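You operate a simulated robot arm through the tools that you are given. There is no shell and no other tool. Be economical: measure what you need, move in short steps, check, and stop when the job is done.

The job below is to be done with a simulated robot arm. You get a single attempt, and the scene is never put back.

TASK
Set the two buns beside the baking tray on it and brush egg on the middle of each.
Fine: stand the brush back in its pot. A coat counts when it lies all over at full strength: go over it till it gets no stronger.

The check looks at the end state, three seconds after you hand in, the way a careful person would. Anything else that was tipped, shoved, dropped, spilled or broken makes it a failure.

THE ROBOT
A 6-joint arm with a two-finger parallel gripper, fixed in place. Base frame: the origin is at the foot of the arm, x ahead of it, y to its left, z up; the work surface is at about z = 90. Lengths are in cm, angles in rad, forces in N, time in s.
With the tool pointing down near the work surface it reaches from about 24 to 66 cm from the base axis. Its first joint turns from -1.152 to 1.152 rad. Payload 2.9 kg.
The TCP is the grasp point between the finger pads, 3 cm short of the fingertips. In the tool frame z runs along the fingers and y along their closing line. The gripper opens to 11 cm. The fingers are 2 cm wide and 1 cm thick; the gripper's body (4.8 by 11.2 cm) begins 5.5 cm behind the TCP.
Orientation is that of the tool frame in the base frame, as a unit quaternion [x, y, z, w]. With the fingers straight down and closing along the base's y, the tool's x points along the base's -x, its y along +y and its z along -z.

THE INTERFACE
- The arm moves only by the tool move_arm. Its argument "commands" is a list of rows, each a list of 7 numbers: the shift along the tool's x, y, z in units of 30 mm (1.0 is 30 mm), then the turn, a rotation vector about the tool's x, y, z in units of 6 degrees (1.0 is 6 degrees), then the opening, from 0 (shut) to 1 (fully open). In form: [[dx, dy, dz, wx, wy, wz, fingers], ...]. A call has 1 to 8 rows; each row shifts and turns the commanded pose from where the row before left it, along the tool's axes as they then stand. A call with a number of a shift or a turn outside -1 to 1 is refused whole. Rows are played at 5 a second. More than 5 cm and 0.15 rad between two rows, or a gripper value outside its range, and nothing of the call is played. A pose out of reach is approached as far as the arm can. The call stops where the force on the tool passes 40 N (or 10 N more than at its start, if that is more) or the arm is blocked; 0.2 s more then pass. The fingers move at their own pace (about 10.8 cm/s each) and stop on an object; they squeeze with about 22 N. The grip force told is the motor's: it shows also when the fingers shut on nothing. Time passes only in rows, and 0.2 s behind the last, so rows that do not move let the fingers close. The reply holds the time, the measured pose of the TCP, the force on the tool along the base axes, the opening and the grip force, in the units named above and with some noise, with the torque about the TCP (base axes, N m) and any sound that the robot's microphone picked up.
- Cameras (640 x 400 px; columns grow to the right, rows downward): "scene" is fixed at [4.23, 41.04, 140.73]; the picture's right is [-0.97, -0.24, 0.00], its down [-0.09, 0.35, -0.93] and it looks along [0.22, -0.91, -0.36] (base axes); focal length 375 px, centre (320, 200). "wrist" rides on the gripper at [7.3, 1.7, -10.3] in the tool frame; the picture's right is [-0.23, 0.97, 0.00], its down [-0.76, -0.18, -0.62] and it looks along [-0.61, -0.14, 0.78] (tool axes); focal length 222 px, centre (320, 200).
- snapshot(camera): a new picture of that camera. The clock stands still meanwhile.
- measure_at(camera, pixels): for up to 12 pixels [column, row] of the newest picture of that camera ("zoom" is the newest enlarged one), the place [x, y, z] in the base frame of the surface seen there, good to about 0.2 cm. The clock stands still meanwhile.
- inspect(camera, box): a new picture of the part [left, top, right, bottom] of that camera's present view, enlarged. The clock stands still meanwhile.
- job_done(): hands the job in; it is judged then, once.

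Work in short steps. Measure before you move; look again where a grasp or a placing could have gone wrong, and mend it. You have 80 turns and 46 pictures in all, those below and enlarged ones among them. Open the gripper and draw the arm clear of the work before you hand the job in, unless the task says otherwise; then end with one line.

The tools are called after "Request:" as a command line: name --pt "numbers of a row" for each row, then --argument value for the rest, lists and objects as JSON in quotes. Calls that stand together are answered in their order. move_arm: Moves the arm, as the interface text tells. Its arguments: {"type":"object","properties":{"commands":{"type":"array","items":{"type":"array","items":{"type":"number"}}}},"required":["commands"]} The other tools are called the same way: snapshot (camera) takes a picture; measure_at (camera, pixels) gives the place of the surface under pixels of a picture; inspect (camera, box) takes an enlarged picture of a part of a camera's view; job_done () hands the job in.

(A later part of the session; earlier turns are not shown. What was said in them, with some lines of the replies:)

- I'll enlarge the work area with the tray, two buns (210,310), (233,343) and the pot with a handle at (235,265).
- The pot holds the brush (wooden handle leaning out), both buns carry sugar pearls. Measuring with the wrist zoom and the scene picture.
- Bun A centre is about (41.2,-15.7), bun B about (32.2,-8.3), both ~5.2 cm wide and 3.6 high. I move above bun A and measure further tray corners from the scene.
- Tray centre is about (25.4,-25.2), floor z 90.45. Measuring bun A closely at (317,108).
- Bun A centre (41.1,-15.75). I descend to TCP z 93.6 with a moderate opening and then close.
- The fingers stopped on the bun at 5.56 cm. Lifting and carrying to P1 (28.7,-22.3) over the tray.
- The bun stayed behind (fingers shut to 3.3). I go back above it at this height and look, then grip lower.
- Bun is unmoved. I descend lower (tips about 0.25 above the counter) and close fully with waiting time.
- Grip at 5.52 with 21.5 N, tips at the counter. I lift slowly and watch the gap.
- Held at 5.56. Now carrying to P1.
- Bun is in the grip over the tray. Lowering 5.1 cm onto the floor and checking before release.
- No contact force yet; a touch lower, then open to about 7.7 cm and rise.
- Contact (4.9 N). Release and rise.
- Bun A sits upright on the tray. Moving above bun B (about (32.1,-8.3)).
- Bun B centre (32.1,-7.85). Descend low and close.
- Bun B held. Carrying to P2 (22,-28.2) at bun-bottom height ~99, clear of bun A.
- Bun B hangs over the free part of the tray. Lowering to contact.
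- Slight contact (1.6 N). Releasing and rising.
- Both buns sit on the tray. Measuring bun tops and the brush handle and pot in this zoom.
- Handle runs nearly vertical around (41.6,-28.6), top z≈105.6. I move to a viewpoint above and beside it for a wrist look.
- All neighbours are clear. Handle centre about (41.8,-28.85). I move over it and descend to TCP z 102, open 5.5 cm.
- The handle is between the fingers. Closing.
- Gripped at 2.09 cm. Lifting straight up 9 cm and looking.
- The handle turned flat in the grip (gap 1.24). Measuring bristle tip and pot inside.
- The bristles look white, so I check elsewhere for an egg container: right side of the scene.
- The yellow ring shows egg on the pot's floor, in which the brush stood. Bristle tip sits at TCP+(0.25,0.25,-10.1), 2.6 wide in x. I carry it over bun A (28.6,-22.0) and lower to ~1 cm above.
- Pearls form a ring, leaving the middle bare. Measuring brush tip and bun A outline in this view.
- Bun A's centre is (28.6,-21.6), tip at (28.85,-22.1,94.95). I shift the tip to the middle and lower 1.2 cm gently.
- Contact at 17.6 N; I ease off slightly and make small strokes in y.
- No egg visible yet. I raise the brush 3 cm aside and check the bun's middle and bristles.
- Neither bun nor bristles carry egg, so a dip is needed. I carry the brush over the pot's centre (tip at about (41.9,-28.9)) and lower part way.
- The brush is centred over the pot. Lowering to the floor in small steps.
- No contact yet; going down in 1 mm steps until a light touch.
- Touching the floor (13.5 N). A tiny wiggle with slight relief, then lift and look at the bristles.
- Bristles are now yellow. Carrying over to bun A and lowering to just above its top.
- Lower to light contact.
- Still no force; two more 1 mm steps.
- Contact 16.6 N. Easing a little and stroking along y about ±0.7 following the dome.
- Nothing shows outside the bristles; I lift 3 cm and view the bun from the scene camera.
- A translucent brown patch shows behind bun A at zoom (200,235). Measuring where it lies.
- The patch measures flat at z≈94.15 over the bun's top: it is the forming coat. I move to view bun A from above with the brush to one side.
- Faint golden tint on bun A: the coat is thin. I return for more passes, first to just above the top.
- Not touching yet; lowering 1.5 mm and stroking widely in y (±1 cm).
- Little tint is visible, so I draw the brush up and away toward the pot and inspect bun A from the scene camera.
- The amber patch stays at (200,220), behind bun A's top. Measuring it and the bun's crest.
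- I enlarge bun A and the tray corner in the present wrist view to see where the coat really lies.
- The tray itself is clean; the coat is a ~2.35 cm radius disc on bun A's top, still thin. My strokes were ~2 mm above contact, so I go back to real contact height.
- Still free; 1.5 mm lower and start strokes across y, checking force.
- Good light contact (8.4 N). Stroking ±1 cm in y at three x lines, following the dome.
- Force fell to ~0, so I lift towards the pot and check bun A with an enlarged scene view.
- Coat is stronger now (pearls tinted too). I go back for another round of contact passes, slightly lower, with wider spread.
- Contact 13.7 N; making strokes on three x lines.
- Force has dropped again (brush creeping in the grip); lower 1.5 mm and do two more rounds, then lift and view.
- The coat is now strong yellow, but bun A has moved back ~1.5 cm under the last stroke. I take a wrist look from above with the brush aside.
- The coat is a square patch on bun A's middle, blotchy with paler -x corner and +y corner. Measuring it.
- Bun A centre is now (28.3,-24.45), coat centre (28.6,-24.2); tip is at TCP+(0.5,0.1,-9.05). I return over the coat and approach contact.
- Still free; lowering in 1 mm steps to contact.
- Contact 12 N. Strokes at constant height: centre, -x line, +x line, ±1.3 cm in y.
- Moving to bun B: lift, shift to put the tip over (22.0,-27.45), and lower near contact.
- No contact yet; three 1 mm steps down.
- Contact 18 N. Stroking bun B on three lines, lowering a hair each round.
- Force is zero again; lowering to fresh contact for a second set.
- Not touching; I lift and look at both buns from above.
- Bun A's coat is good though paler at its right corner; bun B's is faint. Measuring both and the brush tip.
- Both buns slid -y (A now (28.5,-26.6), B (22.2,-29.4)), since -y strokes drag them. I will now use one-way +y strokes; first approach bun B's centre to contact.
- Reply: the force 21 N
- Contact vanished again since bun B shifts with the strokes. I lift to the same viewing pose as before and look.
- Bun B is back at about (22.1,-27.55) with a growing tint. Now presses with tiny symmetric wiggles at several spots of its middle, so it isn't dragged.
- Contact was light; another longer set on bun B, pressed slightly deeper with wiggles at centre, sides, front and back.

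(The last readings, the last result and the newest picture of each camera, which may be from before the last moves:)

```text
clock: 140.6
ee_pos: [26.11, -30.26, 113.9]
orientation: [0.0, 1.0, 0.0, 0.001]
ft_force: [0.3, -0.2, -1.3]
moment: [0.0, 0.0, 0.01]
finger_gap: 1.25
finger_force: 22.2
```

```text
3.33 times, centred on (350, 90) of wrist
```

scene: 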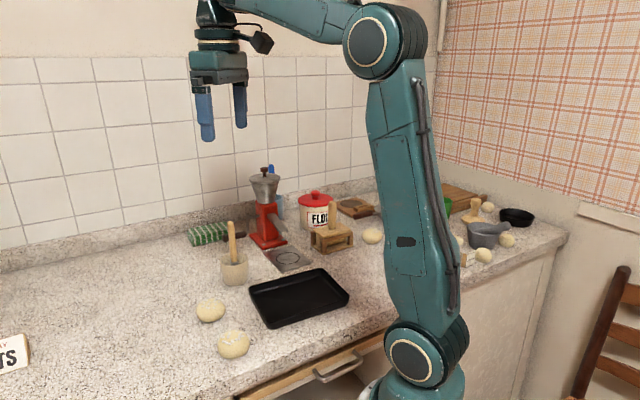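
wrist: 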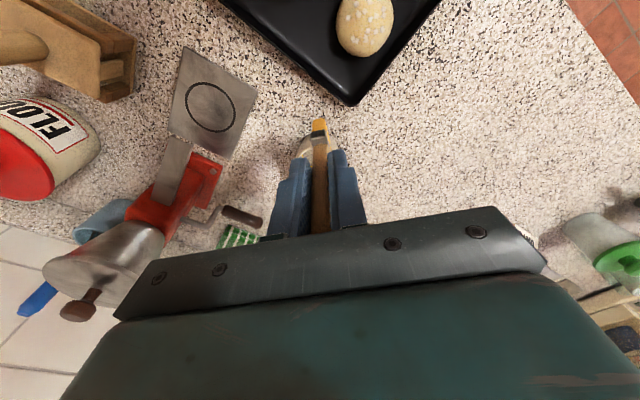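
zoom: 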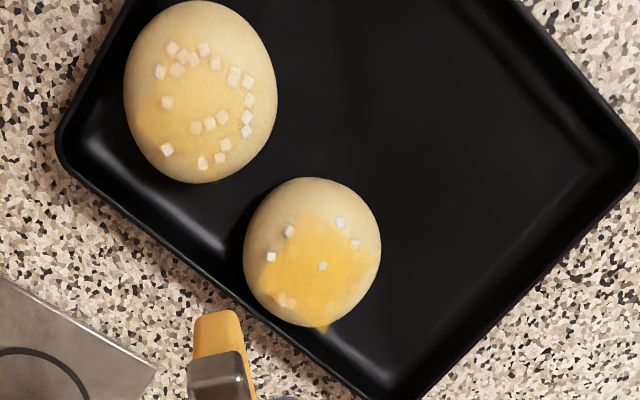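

Bun B (21.95,-29.95) has a moderate coat and the bristles are paling, so I redip: go to the pot, touch the floor, lift, and return to contact on bun B.

Request:
move_arm --pt "-0.85 0.07 0 0 0 0 0" --pt "-0.85 0.07 0 0 0 0 0" --pt "-0.85 0.07 0 0 0 0 0" --pt "-0.85 0.07 0 0 0 0 0" --pt "-0.85 0.07 0 0 0 0 0" --pt "-0.85 0.07 0 0 0 0 0" --pt "0 0 0 0 0 0 0"

Request:
move_arm --pt "0 0 0.9 0 0 0 0" --pt "0 0 0.9 0 0 0 0" --pt "0 0 0.9 0 0 0 0" --pt "0 0 0.9 0 0 0 0" --pt "0 0 0.75 0 0 0 0" --pt "0 0 0.1 0 0 0 0" --pt "0 0 0.05 0 0 0 0" --pt "0 0 0.03 0 0 0 0"

Request:
move_arm --pt "0 0.1 0 0 0 0 0" --pt "0 -0.2 0 0 0 0 0" --pt "0 0.1 0 0 0 0 0" --pt "0 0 -0.8 0 0 0 0" --pt "0 0 -0.9 0 0 0 0" --pt "0 0 -0.9 0 0 0 0" --pt "0 0 -0.9 0 0 0 0" --pt "0 0 -0.7 0 0 0 0"

Request:
move_arm --pt "0.95 -0.05 0 0 0 0 0" --pt "0.95 -0.05 0 0 0 0 0" --pt "0.95 -0.05 0 0 0 0 0" --pt "0.95 -0.05 0 0 0 0 0" --pt "0.95 -0.05 0 0 0 0 0" --pt "0.95 -0.05 0 0 0 0 0" --pt "0.95 -0.05 0 0 0 0 0" --pt "0 0 0 0 0 0 0"

Request:
move_arm --pt "0 0 1 0 0 0 0" --pt "0 0 1 0 0 0 0" --pt "0 0 1 0 0 0 0" --pt "0 0 0.3 0 0 0 0" --pt "0 0 0.04 0 0 0 0" --pt "0 0 0 0 0 0 0"

```text
clock: 142.2
ee_pos: [41.55, -28.89, 113.73]
orientation: [-0.001, 1.0, 0.0, 0.0]
ft_force: [0.4, -1.0, -0.2]
moment: [0.05, -0.02, 0.02]
finger_gap: 1.22
finger_force: 22.0
```

```text
clock: 144.0
ee_pos: [41.44, -29.0, 100.18]
orientation: [0.001, 1.0, -0.001, 0.001]
ft_force: [-4.8, -0.2, 12.6]
moment: [-0.07, 0.13, -0.02]
finger_gap: 1.28
finger_force: 21.5
```

```text
clock: 145.8
ee_pos: [41.42, -28.81, 112.96]
orientation: [0.001, 1.0, 0.001, -0.001]
ft_force: [0.8, 0.0, 0.8]
moment: [0.03, 0.0, 0.0]
finger_gap: 1.22
finger_force: 21.6
```

```text
clock: 147.6
ee_pos: [21.39, -30.02, 112.86]
orientation: [0.0, 1.0, 0.0, 0.001]
ft_force: [1.1, 0.2, -0.3]
moment: [0.0, 0.02, -0.03]
finger_gap: 1.24
finger_force: 22.8
```

```text
clock: 149.0
ee_pos: [21.45, -30.01, 102.82]
orientation: [-0.001, 1.0, -0.001, 0.001]
ft_force: [0.9, 0.4, 8.3]
moment: [-0.01, -0.09, 0.01]
finger_gap: 1.23
finger_force: 21.8
5 turns are left
```

Redip worked (12.6 N on the floor at TCP z 100.18) and bun B has 8.3 N contact. Alternating wiggles and +y strokes over centre and sides of bun B.

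Request:
move_arm --pt "0 0.12 0 0 0 0 0" --pt "0 -0.24 0 0 0 0 0" --pt "0 0.24 0 0 0 0 0" --pt "0 -0.24 0 0 0 0 0" --pt "0 0.24 0.01 0 0 0 0" --pt "0 -0.12 0 0 0 0 0" --pt "0 0 0 0 0 0 0"

Request:
move_arm --pt "0 0 -0.12 0 0 0 0" --pt "0 -0.25 0 0 0 0 0" --pt "0 0 0.14 0 0 0 0" --pt "0 0.25 0 0 0 0 0" --pt "0 0.2 0 0 0 0 0" --pt "0 0 -0.12 0 0 0 0" --pt "0 -0.1 0 0 0 0 0" --pt "0 0 0.12 0 0 0 0"

Request:
move_arm --pt "-0.3 0 -0.12 0 0 0 0" --pt "0 0 0.13 0 0 0 0" --pt "0 0.12 0 0 0 0 0" --pt "0 -0.24 0 0 0 0 0" --pt "0 0.24 0 0 0 0 0" --pt "0 -0.24 0 0 0 0 0" --pt "0 0.12 0 0 0 0 0" --pt "0 0 0 0 0 0 0"

Request:
move_arm --pt "0 0 -0.12 0 0 0 0" --pt "0 -0.25 0 0 0 0 0" --pt "0 0 0.13 0 0 0 0" --pt "0 0.25 0 0 0 0 0" --pt "0 0.2 0 0 0 0 0" --pt "0 0 -0.12 0 0 0 0" --pt "0.6 -0.15 0 0 0 0 0" --pt "0 0 0.12 0 0 0 0"

Request:
move_arm --pt "0 0 0.01 0 0 0 0" --pt "0 0.12 0 0 0 0 0" --pt "0 -0.24 0 0 0 0 0" --pt "0 0.24 0 0 0 0 0" --pt "0 -0.24 0 0 0 0 0" --pt "0 0.24 0 0 0 0 0" --pt "0 -0.12 0 0 0 0 0" --pt "0 0 0 0 0 0 0"

Request:
move_arm --pt "0 0 -0.12 0 0 0 0" --pt "0 -0.25 0 0 0 0 0" --pt "0 0 0.13 0 0 0 0" --pt "0 0.25 0 0 0 0 0" --pt "0 0.2 0 0 0 0 0" --pt "0 0 -0.12 0 0 0 0" --pt "-0.3 -0.15 0 0 0 0 0" --pt "0 0 0.12 0 0 0 0"

Request:
move_arm --pt "0 0 0.01 0 0 0 0" --pt "0 0.2 0 0 0 0 0" --pt "0 -0.4 0 0 0 0 0" --pt "0 0.4 0 0 0 0 0" --pt "0 -0.4 0 0 0 0 0" --pt "0 0.4 0 0 0 0 0" --pt "0 -0.2 0 0 0 0 0" --pt "0 0 0 0 0 0 0"

Request:
move_arm --pt "0 -0.3 0.01 0 0 0 0" --pt "0 0.3 0 0 0 0 0" --pt "0 0.3 0 0 0 0 0" --pt "0.25 -0.3 0 0 0 0 0" --pt "-0.5 0 0 0 0 0 0" --pt "0.5 0 0 0 0 0 0" --pt "-0.25 0 0 0 0 0 0" --pt "0 0 0 0 0 0 0"

```text
clock: 150.6
ee_pos: [21.49, -29.9, 102.85]
orientation: [0.001, 1.0, 0.001, 0.001]
ft_force: [-0.2, 2.2, 10.6]
moment: [0.3, -0.1, 0.0]
finger_gap: 1.25
finger_force: 22.1
```

```text
clock: 152.4
ee_pos: [21.5, -29.63, 102.65]
orientation: [0.0, 1.0, 0.0, 0.0]
ft_force: [-0.1, 0.5, 2.4]
moment: [-0.01, 0.03, 0.0]
finger_gap: 1.23
finger_force: 22.3
```

```text
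clock: 154.2
ee_pos: [22.4, -29.62, 102.58]
orientation: [0.0, 1.0, 0.0, 0.001]
ft_force: [0.5, 0.6, 0.0]
moment: [0.04, -0.04, 0.03]
finger_gap: 1.24
finger_force: 22.1
```

```text
clock: 156.0
ee_pos: [20.6, -29.5, 102.76]
orientation: [0.0, 1.0, 0.0, 0.001]
ft_force: [0.7, 0.3, 0.0]
moment: [-0.02, 0.03, 0.03]
finger_gap: 1.24
finger_force: 21.9
```

```text
clock: 157.8
ee_pos: [20.65, -29.47, 102.68]
orientation: [-0.001, 1.0, 0.0, 0.001]
ft_force: [0.5, -0.2, 0.5]
moment: [-0.06, 0.01, -0.01]
finger_gap: 1.22
finger_force: 22.2
```

```text
clock: 159.6
ee_pos: [21.51, -29.34, 102.62]
orientation: [0.001, 1.0, 0.0, 0.0]
ft_force: [-0.5, 0.2, -0.9]
moment: [0.04, 0.02, 0.0]
finger_gap: 1.24
finger_force: 22.3
```

```text
clock: 161.4
ee_pos: [21.45, -29.31, 102.4]
orientation: [0.0, 1.0, -0.001, 0.0]
ft_force: [0.6, 0.7, -0.6]
moment: [-0.01, 0.05, 0.0]
finger_gap: 1.23
finger_force: 22.0
```

```text
clock: 163.2
ee_pos: [21.4, -29.25, 102.5]
orientation: [0.001, 1.0, -0.001, 0.0]
ft_force: [0.5, 0.2, 0.2]
moment: [0.02, 0.0, 0.03]
finger_gap: 1.24
finger_force: 22.0
4 turns are left
```

Now the same for bun A (centre (28.5,-26.65)): lift, shift across, contact, and go over centre, sides and the paler +y/+x side.

Request:
move_arm --pt "0 0 -1 0 0 0 0" --pt "-0.733 0.267 0 0 0 0 0" --pt "-0.733 0.267 0 0 0 0 0" --pt "-0.733 0.267 0 0 0 0 0" --pt "0 0 0.7 0 0 0 0" --pt "0 0 0.15 0 0 0 0" --pt "0 0 0.04 0 0 0 0" --pt "0 0 0 0 0 0 0"

Request:
move_arm --pt "0 0.12 0 0 0 0 0" --pt "0 -0.24 0 0 0 0 0" --pt "0 0.24 0 0 0 0 0" --pt "0 -0.24 0 0 0 0 0" --pt "0 0.24 0.01 0 0 0 0" --pt "0 -0.12 0 0 0 0 0" --pt "0 0 0 0 0 0 0"

Request:
move_arm --pt "0 0.25 -0.12 0 0 0 0" --pt "0 0 0.15 0 0 0 0" --pt "0 0.12 0 0 0 0 0" --pt "0 -0.24 0 0 0 0 0" --pt "0 0.24 0 0 0 0 0" --pt "0 -0.24 0 0 0 0 0" --pt "0 0.12 0 0 0 0 0" --pt "0 0 -0.15 0 0 0 0"

Request:
move_arm --pt "-0.3 0 0 0 0 0 0" --pt "0 0 0.16 0 0 0 0" --pt "0 0.12 0 0 0 0 0" --pt "0 -0.24 0 0 0 0 0" --pt "0 0.24 0 0 0 0 0" --pt "0 -0.24 0 0 0 0 0" --pt "0 0.12 0 0 0 0 0" --pt "0 0 -0.16 0 0 0 0"

Request:
move_arm --pt "0.6 -0.2 0 0 0 0 0" --pt "0 0 0.15 0 0 0 0" --pt "0 0.12 0 0 0 0 0" --pt "0 -0.24 0 0 0 0 0" --pt "0 0.24 0 0 0 0 0" --pt "0 -0.24 0 0 0 0 0" --pt "0 0.12 0 0 0 0 0" --pt "0 0 -0.15 0 0 0 0"

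Request:
move_arm --pt "-0.3 -0.1 0 0 0 0 0" --pt "0 0 0.15 0 0 0 0" --pt "0 0.3 0 0 0 0 0" --pt "0 -0.35 0 0 0 0 0" --pt "0 0.35 0 0 0 0 0" --pt "0 -0.3 0.01 0 0 0 0" --pt "0 0.15 0 0 0 0 0" --pt "0 0 0 0 0 0 0"

Request:
move_arm --pt "0 0 -1 0 0 0 0" --pt "0 0 -1 0 0 0 0" --pt "0 0 -0.9 0 0 0 0"

```text
clock: 165.0
ee_pos: [28.1, -26.85, 102.85]
orientation: [0.0, 1.0, 0.0, 0.0]
ft_force: [1.0, 0.7, 3.0]
moment: [0.03, -0.08, 0.02]
finger_gap: 1.23
finger_force: 22.5
```

```text
clock: 166.6
ee_pos: [28.28, -27.06, 102.61]
orientation: [0.0, 1.0, 0.0, 0.0]
ft_force: [-0.3, 2.4, 3.1]
moment: [0.15, 0.03, 0.0]
finger_gap: 1.25
finger_force: 21.9
```

```text
clock: 168.4
ee_pos: [28.03, -26.2, 103.26]
orientation: [0.0, 1.0, 0.0, 0.0]
ft_force: [-0.2, 0.0, -0.6]
moment: [-0.01, -0.04, 0.02]
finger_gap: 1.24
finger_force: 21.3
```

```text
clock: 170.2
ee_pos: [28.85, -26.18, 103.16]
orientation: [0.0, 1.0, 0.0, 0.0]
ft_force: [0.7, 0.5, 0.0]
moment: [-0.01, 0.01, 0.02]
finger_gap: 1.25
finger_force: 21.8
```

```text
clock: 172.0
ee_pos: [27.19, -26.77, 103.06]
orientation: [0.0, 1.0, 0.0, 0.0]
ft_force: [-0.2, -0.6, 1.3]
moment: [0.02, 0.01, 0.0]
finger_gap: 1.25
finger_force: 21.6
```

```text
clock: 173.8
ee_pos: [28.09, -26.54, 102.69]
orientation: [-0.001, 1.0, 0.0, 0.001]
ft_force: [-0.4, -0.1, -0.7]
moment: [-0.02, -0.02, -0.01]
finger_gap: 1.23
finger_force: 21.6
```

```text
clock: 174.6
ee_pos: [28.05, -26.56, 111.26]
orientation: [0.0, 1.0, 0.0, 0.0]
ft_force: [-0.1, 0.6, -0.5]
moment: [0.0, 0.01, -0.01]
finger_gap: 1.24
finger_force: 22.1
3 turns are left
```

Taking the brush back: over the pot, down to the floor, gentle release, straight up, then the last picture from the scene.

Request:
move_arm --pt "-0.89 -0.163 0 0 0 0 0" --pt "-0.89 -0.163 0 0 0 0 0" --pt "-0.89 -0.163 0 0 0 0 0" --pt "-0.89 -0.163 0 0 0 0 0" --pt "-0.89 -0.163 0 0 0 0 0" --pt "0 0 0 0 0 0 0" --pt "0 0 0 0 0 0 0"

Request:
move_arm --pt "0 0 0.9 0 0 0 0" --pt "0 0 0.9 0 0 0 0" --pt "0 0 0.9 0 0 0 0" --pt "0 0 0.8 0 0 0 0" --pt "0 0 0.12 0 0 0 0" --pt "0 0 0.06 0 0 0 0" --pt "0 0 0.02 0 0 0 0" --pt "0 0 0 0 0 0 0"

Request:
move_arm --pt "0 0 0 0 0 0 0.15" --pt "0 0 0 0 0 0 0.2" --pt "0 0 0 0 0 0 0.3" --pt "0 0 0 0 0 0 0.45" --pt "0 0 0 0 0 0 0.55" --pt "0 0 0 0 0 0 0.55"

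Request:
move_arm --pt "0 0 -0.5 0 0 0 0.55" --pt "0 0 -0.7 0 0 0 0.55" --pt "0 0 -0.8 0 0 0 0.55" --pt "0 0 -0.8 0 0 0 0.55" --pt "0 0 -0.8 0 0 0 0.55" --pt "0 0 -0.8 0 0 0 0.55" --pt "0 0 -0.8 0 0 0 0.55" --pt "0 0 -0.8 0 0 0 0.55"

Request:
inspect --camera "scene" --box '[200, 205, 340, 320]'

```text
clock: 176.2
ee_pos: [41.39, -29.09, 111.39]
orientation: [0.0, 1.0, 0.0, 0.0]
ft_force: [0.0, -0.1, 0.1]
moment: [0.02, -0.02, 0.04]
finger_gap: 1.25
finger_force: 22.1
```

```text
clock: 178.0
ee_pos: [41.45, -29.07, 100.25]
orientation: [0.0, 1.0, 0.0, 0.001]
ft_force: [0.0, 0.6, 0.5]
moment: [0.03, -0.01, -0.01]
finger_gap: 1.26
finger_force: 21.7
```

```text
clock: 179.4
ee_pos: [41.52, -29.03, 100.36]
orientation: [0.0, 1.0, 0.0, 0.0]
ft_force: [0.3, -0.1, -0.3]
moment: [0.01, -0.02, -0.01]
finger_gap: 6.07
finger_force: 0.0
```

```text
clock: 181.2
ee_pos: [41.3, -28.98, 118.35]
orientation: [0.0, 1.0, 0.0, 0.0]
ft_force: [0.8, 0.8, 0.0]
moment: [-0.01, 0.02, -0.02]
finger_gap: 6.05
finger_force: 0.1
```

```text
3.48 times, centred on (270, 262) of scene
2 turns are left
```

zoom: 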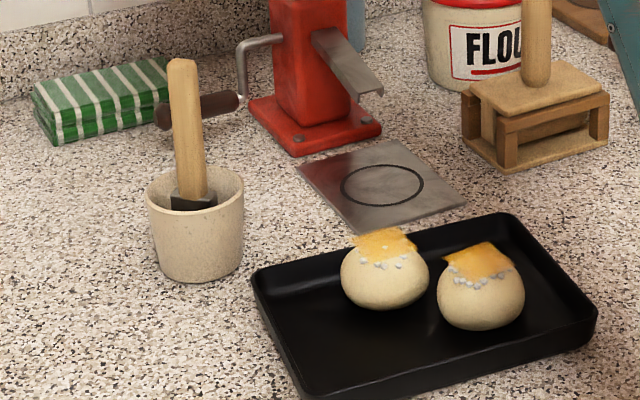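

The brush stands in its pot, both buns sit on the tray with a yellow coat on the middle, and the open gripper is clear above. Handing in.

Request:
job_done

```text
The job is handed in.
```

I handed the job in with both buns on the tray, egg brushed on the middle of each and the brush standing in its pot; the last picture shows strong yellow coats, but I ran short of turns and couldn't confirm they are at full strength all over. Both buns also slid a few centimetres within the tray while I brushed them.
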